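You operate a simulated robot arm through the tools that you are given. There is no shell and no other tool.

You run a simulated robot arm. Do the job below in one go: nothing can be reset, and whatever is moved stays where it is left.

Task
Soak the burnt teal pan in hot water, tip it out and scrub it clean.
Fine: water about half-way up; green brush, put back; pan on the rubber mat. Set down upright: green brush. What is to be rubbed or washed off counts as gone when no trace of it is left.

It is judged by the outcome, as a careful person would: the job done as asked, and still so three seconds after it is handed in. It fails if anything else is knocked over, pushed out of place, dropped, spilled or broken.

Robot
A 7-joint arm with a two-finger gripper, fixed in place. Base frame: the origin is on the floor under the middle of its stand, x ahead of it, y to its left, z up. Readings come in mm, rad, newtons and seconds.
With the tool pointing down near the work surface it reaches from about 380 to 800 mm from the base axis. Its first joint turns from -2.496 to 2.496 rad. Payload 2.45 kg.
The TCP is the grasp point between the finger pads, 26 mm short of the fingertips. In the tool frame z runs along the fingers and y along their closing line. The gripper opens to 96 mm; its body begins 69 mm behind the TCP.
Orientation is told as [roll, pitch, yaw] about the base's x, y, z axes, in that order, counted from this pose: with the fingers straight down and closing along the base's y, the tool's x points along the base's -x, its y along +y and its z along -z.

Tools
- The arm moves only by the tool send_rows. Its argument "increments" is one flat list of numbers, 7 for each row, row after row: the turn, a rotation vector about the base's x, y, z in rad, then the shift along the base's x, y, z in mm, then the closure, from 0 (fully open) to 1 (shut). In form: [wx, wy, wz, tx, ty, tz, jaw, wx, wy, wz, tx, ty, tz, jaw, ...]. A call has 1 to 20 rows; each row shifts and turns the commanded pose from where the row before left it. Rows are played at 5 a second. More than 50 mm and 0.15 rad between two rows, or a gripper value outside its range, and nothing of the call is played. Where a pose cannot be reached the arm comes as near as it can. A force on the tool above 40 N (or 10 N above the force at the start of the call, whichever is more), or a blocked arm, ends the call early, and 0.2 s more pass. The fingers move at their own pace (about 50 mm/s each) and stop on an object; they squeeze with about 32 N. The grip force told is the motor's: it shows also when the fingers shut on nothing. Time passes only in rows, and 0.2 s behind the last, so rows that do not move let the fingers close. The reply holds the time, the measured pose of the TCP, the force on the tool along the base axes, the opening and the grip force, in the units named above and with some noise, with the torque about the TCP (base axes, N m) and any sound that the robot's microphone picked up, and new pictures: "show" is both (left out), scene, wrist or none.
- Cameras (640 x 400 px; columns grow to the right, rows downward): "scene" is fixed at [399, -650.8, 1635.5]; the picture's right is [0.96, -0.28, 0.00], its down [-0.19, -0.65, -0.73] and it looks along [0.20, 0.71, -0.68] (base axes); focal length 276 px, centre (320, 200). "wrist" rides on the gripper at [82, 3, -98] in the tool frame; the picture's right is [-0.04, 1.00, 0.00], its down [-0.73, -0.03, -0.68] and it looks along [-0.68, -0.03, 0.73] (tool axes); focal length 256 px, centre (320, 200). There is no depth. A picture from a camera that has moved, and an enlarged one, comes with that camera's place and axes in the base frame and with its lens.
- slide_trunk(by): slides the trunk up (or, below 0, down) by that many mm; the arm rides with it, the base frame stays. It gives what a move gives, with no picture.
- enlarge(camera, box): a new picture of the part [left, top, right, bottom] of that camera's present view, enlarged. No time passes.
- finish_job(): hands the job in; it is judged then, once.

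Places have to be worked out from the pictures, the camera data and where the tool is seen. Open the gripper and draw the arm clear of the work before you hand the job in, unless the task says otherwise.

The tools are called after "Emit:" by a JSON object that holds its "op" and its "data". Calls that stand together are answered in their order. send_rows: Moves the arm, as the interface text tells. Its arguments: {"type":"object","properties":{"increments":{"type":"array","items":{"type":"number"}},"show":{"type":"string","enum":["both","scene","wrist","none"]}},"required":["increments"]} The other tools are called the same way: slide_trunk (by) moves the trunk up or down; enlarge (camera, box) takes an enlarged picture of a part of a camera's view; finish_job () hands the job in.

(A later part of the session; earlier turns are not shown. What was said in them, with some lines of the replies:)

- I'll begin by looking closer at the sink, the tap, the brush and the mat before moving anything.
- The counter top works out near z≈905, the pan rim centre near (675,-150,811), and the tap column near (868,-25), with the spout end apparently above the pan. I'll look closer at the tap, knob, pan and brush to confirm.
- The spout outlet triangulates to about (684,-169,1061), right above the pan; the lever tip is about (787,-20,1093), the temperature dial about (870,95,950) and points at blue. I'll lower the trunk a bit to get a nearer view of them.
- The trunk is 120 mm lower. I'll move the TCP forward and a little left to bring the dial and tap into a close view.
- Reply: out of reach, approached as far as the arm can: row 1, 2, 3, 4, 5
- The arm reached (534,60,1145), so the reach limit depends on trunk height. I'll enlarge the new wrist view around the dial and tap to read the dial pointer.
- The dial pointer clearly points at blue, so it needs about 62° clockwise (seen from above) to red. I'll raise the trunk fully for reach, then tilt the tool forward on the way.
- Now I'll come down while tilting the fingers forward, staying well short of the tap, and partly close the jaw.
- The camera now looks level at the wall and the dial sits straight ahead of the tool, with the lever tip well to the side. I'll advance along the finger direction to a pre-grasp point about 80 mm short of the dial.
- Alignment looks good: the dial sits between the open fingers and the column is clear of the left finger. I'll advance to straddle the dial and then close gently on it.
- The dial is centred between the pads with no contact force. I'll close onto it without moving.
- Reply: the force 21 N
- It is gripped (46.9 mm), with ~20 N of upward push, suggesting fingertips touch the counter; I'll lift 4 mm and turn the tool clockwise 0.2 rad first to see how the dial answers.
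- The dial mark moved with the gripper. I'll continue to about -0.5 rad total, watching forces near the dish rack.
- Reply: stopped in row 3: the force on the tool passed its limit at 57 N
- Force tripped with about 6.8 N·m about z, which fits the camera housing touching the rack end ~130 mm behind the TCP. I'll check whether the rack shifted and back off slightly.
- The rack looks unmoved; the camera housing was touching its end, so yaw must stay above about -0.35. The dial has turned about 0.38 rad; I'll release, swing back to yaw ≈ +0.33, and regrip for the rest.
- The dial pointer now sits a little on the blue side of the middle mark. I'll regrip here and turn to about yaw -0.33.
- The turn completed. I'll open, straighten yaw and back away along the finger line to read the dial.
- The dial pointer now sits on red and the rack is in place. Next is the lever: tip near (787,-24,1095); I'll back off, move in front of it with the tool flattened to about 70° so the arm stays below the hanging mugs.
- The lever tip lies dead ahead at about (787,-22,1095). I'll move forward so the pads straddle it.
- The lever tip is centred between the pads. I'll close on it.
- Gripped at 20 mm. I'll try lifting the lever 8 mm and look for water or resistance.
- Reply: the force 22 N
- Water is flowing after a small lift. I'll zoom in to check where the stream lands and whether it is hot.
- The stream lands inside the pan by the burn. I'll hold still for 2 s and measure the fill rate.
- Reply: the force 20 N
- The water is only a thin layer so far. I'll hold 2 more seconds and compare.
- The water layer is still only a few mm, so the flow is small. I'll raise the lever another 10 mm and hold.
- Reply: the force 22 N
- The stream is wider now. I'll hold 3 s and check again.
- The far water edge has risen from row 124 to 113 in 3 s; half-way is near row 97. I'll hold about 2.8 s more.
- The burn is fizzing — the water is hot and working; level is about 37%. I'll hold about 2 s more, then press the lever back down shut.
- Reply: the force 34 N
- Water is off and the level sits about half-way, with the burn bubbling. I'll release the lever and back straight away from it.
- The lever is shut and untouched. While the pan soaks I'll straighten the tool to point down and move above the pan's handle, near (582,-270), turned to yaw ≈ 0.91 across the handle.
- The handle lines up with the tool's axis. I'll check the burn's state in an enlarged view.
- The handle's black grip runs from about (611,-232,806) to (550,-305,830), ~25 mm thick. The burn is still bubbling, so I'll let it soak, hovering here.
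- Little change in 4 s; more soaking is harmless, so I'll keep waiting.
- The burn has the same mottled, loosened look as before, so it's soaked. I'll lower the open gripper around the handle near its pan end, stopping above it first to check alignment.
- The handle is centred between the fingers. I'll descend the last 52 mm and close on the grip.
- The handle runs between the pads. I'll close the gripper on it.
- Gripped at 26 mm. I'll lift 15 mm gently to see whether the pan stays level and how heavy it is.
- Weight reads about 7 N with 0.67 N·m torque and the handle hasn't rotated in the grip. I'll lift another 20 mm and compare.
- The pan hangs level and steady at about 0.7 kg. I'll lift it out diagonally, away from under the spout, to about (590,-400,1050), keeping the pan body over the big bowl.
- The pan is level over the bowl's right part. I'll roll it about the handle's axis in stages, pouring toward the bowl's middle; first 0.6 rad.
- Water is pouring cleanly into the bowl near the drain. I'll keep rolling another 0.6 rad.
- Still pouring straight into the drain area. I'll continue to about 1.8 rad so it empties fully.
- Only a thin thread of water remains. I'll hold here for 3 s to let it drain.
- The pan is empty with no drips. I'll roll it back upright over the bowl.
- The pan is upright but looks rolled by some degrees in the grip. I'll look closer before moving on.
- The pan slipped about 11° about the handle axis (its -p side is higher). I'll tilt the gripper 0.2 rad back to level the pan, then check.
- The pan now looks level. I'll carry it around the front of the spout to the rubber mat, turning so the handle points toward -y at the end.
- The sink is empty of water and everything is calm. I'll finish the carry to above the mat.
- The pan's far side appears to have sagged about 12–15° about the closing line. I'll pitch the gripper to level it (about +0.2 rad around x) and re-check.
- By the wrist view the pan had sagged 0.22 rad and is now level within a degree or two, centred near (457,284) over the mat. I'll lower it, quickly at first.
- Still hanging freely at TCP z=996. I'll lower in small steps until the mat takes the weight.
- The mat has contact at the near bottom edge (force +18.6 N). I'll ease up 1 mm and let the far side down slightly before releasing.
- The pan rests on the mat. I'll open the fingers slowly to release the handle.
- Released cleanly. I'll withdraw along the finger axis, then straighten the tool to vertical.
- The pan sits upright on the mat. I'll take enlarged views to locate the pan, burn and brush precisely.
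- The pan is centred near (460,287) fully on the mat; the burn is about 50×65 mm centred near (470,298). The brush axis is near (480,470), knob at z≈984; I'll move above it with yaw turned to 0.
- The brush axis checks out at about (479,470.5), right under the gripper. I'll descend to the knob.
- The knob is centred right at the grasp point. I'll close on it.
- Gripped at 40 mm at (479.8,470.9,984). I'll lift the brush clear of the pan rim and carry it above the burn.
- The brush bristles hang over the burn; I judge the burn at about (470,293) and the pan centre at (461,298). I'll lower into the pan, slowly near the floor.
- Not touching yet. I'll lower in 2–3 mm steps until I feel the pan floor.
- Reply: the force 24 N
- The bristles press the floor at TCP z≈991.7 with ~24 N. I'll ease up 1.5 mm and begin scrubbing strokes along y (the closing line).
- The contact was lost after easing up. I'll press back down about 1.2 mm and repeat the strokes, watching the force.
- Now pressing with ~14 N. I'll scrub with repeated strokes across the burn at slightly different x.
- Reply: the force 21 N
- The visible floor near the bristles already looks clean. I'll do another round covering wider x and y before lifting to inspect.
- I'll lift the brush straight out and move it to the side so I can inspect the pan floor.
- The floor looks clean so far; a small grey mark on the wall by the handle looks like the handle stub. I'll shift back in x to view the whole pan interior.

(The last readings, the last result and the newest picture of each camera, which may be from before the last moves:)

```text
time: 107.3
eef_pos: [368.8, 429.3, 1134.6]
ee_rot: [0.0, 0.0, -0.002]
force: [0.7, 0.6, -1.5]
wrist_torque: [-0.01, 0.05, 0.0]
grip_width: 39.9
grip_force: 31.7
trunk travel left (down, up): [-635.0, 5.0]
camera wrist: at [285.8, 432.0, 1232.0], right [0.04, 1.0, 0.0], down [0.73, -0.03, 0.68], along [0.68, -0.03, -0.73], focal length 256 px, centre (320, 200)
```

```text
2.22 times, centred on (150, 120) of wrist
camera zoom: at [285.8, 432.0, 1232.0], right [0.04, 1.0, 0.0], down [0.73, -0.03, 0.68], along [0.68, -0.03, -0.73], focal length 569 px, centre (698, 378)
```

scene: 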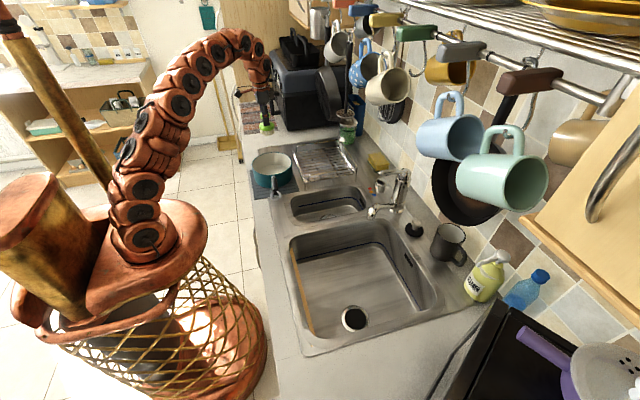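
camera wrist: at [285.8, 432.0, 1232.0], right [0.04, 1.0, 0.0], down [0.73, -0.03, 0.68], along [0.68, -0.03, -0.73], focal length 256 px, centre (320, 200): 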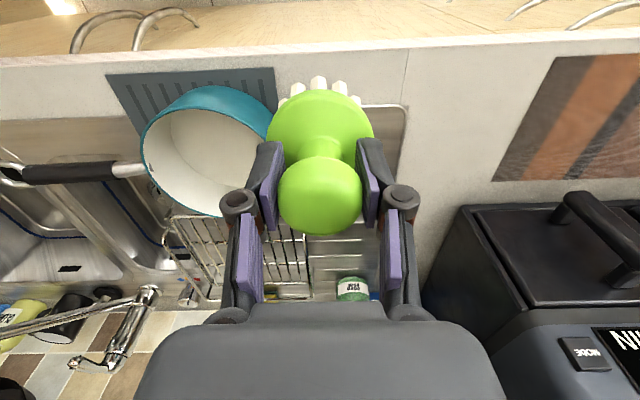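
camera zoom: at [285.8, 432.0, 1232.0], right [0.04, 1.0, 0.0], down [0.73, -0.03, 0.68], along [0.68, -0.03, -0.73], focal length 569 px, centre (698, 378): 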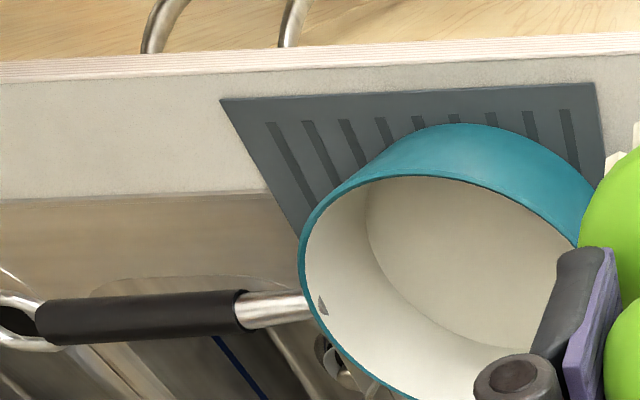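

No trace of the burn is visible. I'll return the brush above its original spot at (480,471).

Emit:
{"op": "send_rows", "data": {"increments": [0, 0, 0, 37, 14, -10, 1, 0, 0, 0, 37, 14, -10, 1, 0, 0, 0, 37, 13.5, -10, 1, 0, 0, 0, 0, 0, -40, 1, 0, 0, 0, 0, 0, -40, 1, 0, 0, 0, 0, 0, -26, 1, 0, 0, 0, 0, 0, -6, 1, 0, 0, 0, 0, 0, 0, 1], "show": "both"}}

Emit:
{"op": "enlarge", "data": {"camera": "scene", "box": [240, 110, 310, 190]}}

```text
time: 109.1
eef_pos: [478.6, 473.2, 993.6]
ee_rot: [-0.003, 0.001, 0.0]
force: [-0.5, 0.2, -1.3]
wrist_torque: [0.01, 0.02, 0.0]
grip_width: 39.9
grip_force: 31.8
trunk travel left (down, up): [-635.0, 5.0]
camera wrist: at [396.5, 476.1, 1090.3], right [0.04, 1.0, 0.0], down [0.73, -0.03, 0.68], along [0.68, -0.03, -0.73], focal length 256 px, centre (320, 200)
```

scene: 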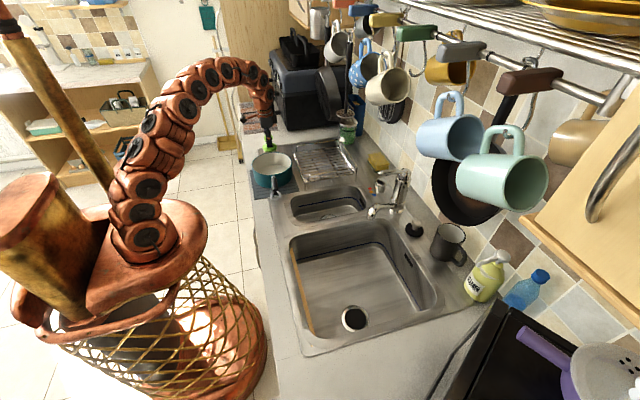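
wrist: 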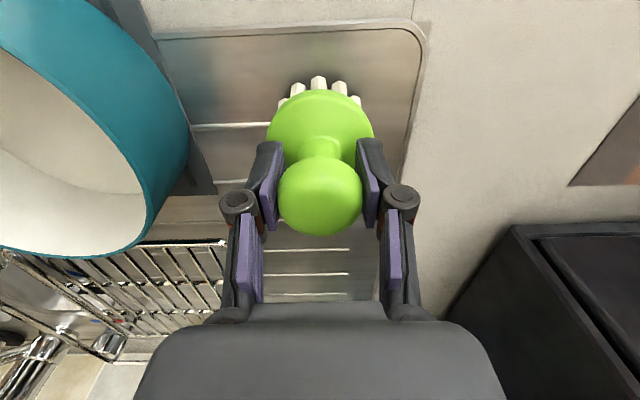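

```text
5.00 times, centred on (275, 150) of scene
camera zoom: at [399.0, -650.8, 1635.5], right [0.96, -0.28, 0.0], down [-0.19, -0.65, -0.73], along [0.2, 0.71, -0.68], focal length 1379 px, centre (545, 450)
```

zoom: 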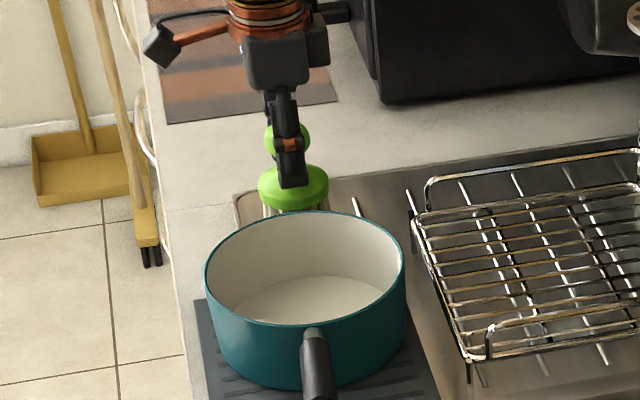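

The brush has slid up only 2–3 mm in the grip. I'll lower it in small steps until it touches the drainboard.

Emit:
{"op": "send_rows", "data": {"increments": [0, 0, 0, 0.5, -1, -5, 1, 0, 0, 0, 0, 0, -3, 1, 0, 0, 0, 0, 0, -1, 1], "show": "none"}}

```text
time: 109.9
eef_pos: [479.7, 472.5, 985.0]
ee_rot: [-0.002, -0.001, 0.0]
force: [-0.4, 0.0, -0.7]
wrist_torque: [0.0, 0.0, -0.02]
grip_width: 39.6
grip_force: 32.1
trunk travel left (down, up): [-635.0, 5.0]
```

Emit:
{"op": "send_rows", "data": {"increments": [0, 0, 0, 0, -1, -1.5, 1, 0, 0, 0, 0, 0, -1, 1], "show": "none"}}

```text
time: 110.5
eef_pos: [480.0, 471.0, 982.4]
ee_rot: [-0.003, 0.001, 0.0]
force: [-0.3, 0.3, -1.4]
wrist_torque: [-0.02, 0.01, -0.02]
grip_width: 39.9
grip_force: 32.3
trunk travel left (down, up): [-635.0, 5.0]
```

Emit:
{"op": "send_rows", "data": {"increments": [0, 0, 0, 0, 0, -1, 1, 0, 0, 0, 0, 0, -0.7, 1], "show": "none"}}

```text
time: 111.1
eef_pos: [480.3, 470.1, 981.4]
ee_rot: [0.0, -0.002, -0.001]
force: [0.0, -0.5, 10.9]
wrist_torque: [-0.01, -0.08, -0.03]
grip_width: 39.6
grip_force: 32.0
trunk travel left (down, up): [-635.0, 5.0]
```

The brush touches down (≈11 N). I'll ease up 0.6 mm and open the fingers.

Emit:
{"op": "send_rows", "data": {"increments": [0, 0, 0, 0, 0, 0.6, 1, 0, 0, 0, 0, 0, 0, 0.75, 0, 0, 0, 0, 0, 0, 0.5, 0, 0, 0, 0, 0, 0, 0.25, 0, 0, 0, 0, 0, 0, 0.25], "show": "both"}}

Emit:
{"op": "enlarge", "data": {"camera": "scene", "box": [240, 110, 310, 190]}}

```text
time: 112.3
eef_pos: [480.0, 471.6, 979.7]
ee_rot: [-0.002, 0.0, 0.0]
force: [0.5, -0.4, 0.3]
wrist_torque: [0.01, 0.01, -0.01]
grip_width: 72.0
grip_force: 0.2
trunk travel left (down, up): [-635.0, 5.0]
camera wrist: at [396.9, 474.4, 1078.0], right [0.04, 1.0, 0.0], down [0.73, -0.03, 0.68], along [0.68, -0.03, -0.73], focal length 256 px, centre (320, 200)
```

scene: 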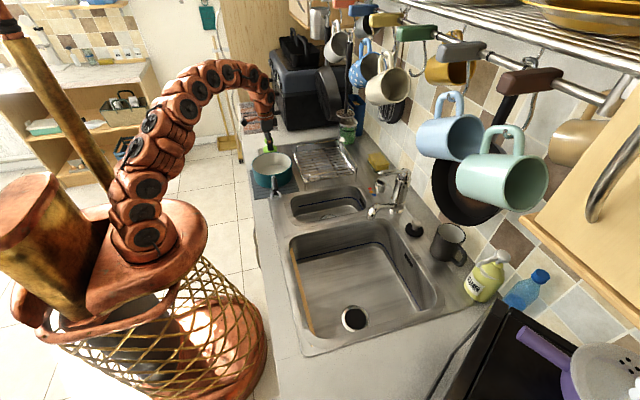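
wrist: 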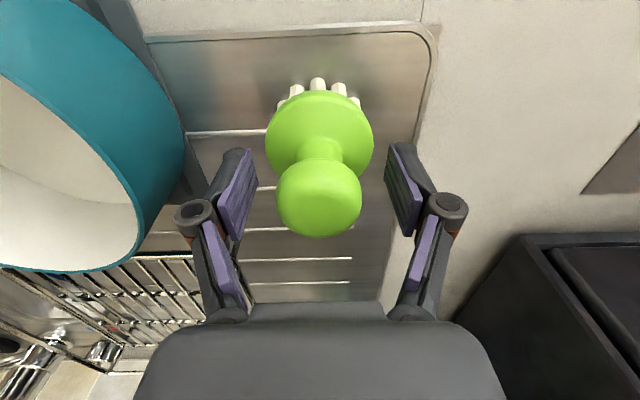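

```text
5.00 times, centred on (275, 150) of scene
camera zoom: at [399.0, -650.8, 1635.5], right [0.96, -0.28, 0.0], down [-0.19, -0.65, -0.73], along [0.2, 0.71, -0.68], focal length 1379 px, centre (545, 450)
```

zoom: 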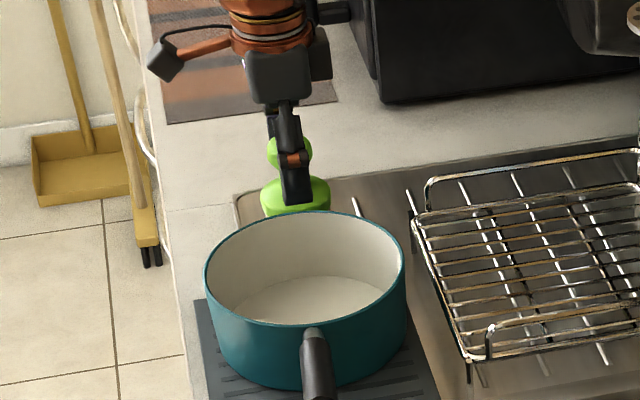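

The brush stands upright on its original spot. I'll rise straight up and then move to view the pan's inside from the other side.

Emit:
{"op": "send_rows", "data": {"increments": [0, 0, 0, 0, 0, 40, 0.25, 0, 0, 0, 0, 0, 45, 0.25, 0, 0, 0, 0, 0, 45, 0.25, 0, 0, 0, 0, 0, 30, 0.25, 0, 0, 0, -20, -40, 0, 0.25, 0, 0, 0, -20, -40, 0, 0.25, 0, 0, 0, -20, -40, 0, 0.25, 0, 0, 0, -20, -40, 0, 0.25], "show": "both"}}

Emit:
{"op": "enlarge", "data": {"camera": "wrist", "box": [200, 0, 440, 180]}}

```text
time: 114.1
eef_pos: [401.8, 307.5, 1141.0]
ee_rot: [-0.005, 0.001, 0.0]
force: [-0.6, 0.3, -0.6]
wrist_torque: [-0.06, 0.03, -0.01]
grip_width: 72.1
grip_force: 0.0
trunk travel left (down, up): [-635.0, 5.0]
camera wrist: at [319.0, 310.8, 1238.9], right [0.04, 1.0, 0.0], down [0.73, -0.03, 0.68], along [0.68, -0.03, -0.73], focal length 256 px, centre (320, 200)
```

scene: 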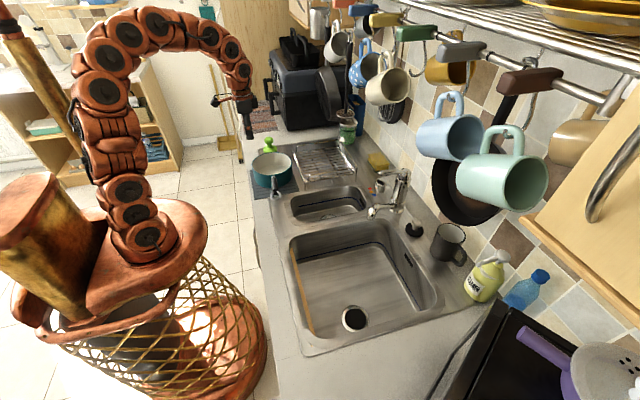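
wrist: 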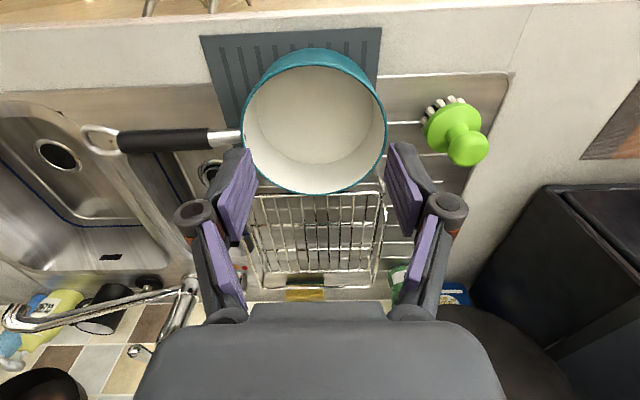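

```text
2.22 times, centred on (320, 90) of wrist
camera zoom: at [319.0, 310.8, 1238.9], right [0.04, 1.0, 0.0], down [0.73, -0.03, 0.68], along [0.68, -0.03, -0.73], focal length 569 px, centre (320, 444)
```

zoom: 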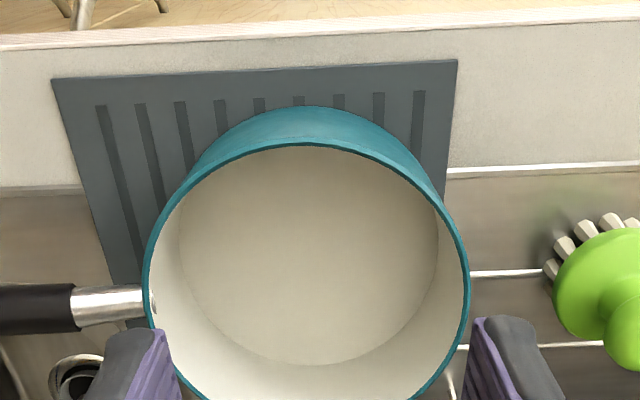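

The pan interior is spotless, it stands on the mat, and the brush is upright in its place. I'll open the gripper fully and draw the arm back to its starting area.

Emit:
{"op": "send_rows", "data": {"increments": [0, 0, 0, 0, -30, 25, 0, 0, 0, 0, 0, -40, 25, 0, 0, 0, 0, 0, -40, 25, 0, 0, 0, 0, 0, -40, 25, 0, 0, 0, 0, 0, -40, 25, 0, 0, 0, 0, 0, -40, 20, 0, 0, 0, 0, 0, -30, 10, 0, 0, 0, 0, 0, -30, 0, 0], "show": "both"}}

Emit:
{"op": "enlarge", "data": {"camera": "scene", "box": [240, 120, 400, 220]}}

Emit:
{"op": "enlarge", "data": {"camera": "scene", "box": [270, 180, 470, 370]}}

```text
time: 115.9
eef_pos: [399.3, 20.4, 1297.5]
ee_rot: [-0.002, -0.001, 0.0]
force: [0.2, 0.9, 0.2]
wrist_torque: [0.01, 0.03, -0.02]
grip_width: 96.0
grip_force: 0.2
trunk travel left (down, up): [-635.0, 5.0]
camera wrist: at [316.7, 23.1, 1395.2], right [0.04, 1.0, 0.0], down [0.73, -0.03, 0.68], along [0.68, -0.03, -0.73], focal length 256 px, centre (320, 200)
```

scene: 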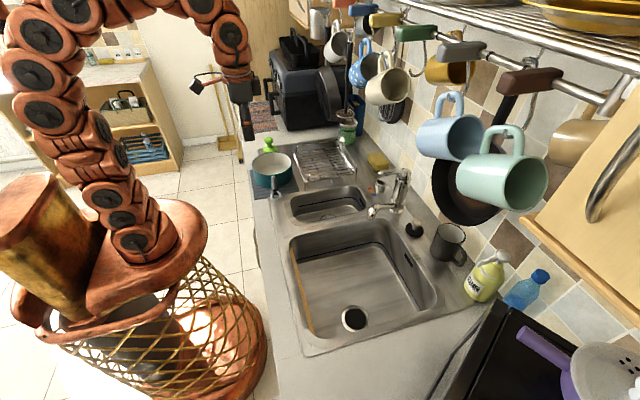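
wrist: 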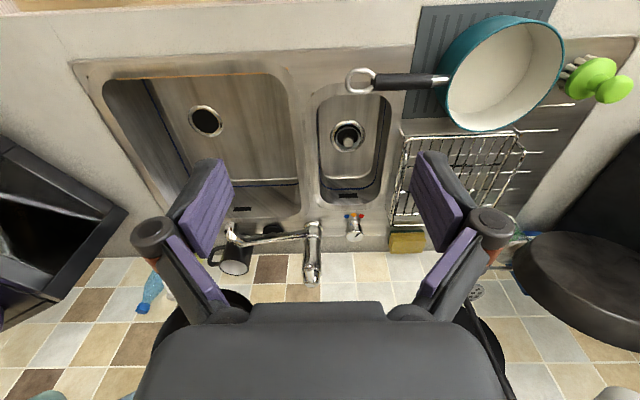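

```text
4.00 times, centred on (320, 170) of scene
camera zoom: at [399.0, -650.8, 1635.5], right [0.96, -0.28, 0.0], down [-0.19, -0.65, -0.73], along [0.2, 0.71, -0.68], focal length 1104 px, centre (320, 320)
```

zoom: 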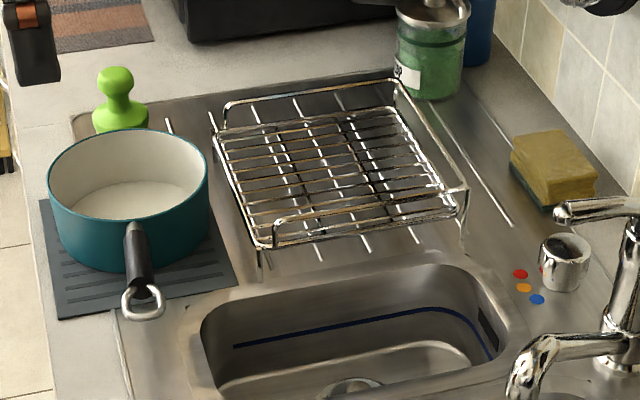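

```text
2.11 times, centred on (370, 275) of scene
camera zoom: at [399.0, -650.8, 1635.5], right [0.96, -0.28, 0.0], down [-0.19, -0.65, -0.73], along [0.2, 0.71, -0.68], focal length 581 px, centre (215, 42)
```

zoom: 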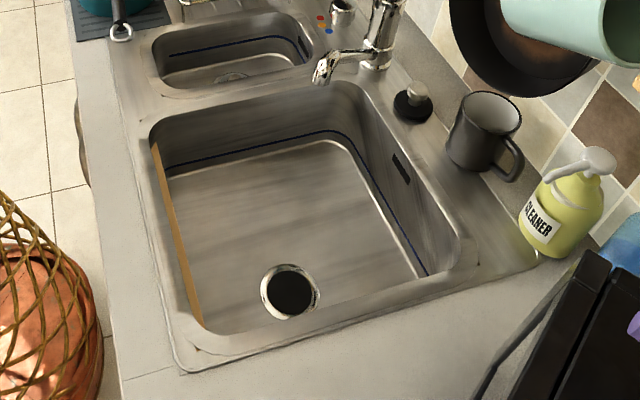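

Everything checks out:
- The pan is clean, empty and upright on the mat.
- The brush is standing back in its spot.
- The tap is off and the sink has drained.
- Nothing else has moved and the arm is clear.

I'm handing the job in.

Emit:
{"op": "finish_job", "data": {}}

```text
The job is handed in.
```

The teal pan is clean and standing upright on the rubber mat. No trace of the burn shows from the angles I checked.

- **Soak:** I turned the dial to red and filled the pan about half-way. After shutting the tap I left it to soak for about 25 seconds; the burn was already mottled and loosened by then.
- **Tipping out:** I lifted the pan clear of the spout and poured the water into the big bowl until it stopped dripping.
- **Scrubbing:** I scrubbed the pan on the mat with the green brush, then stood the brush upright back in its original spot.

While I was turning the dial, the wrist camera's housing pressed briefly against the end of the dish rack, and the force limit stopped the arm. The rack looks unmoved in the pictures taken afterwards.

The tap is off and the sink has drained, but the temperature dial is still on red. The gripper is open and the arm is back near its starting position.
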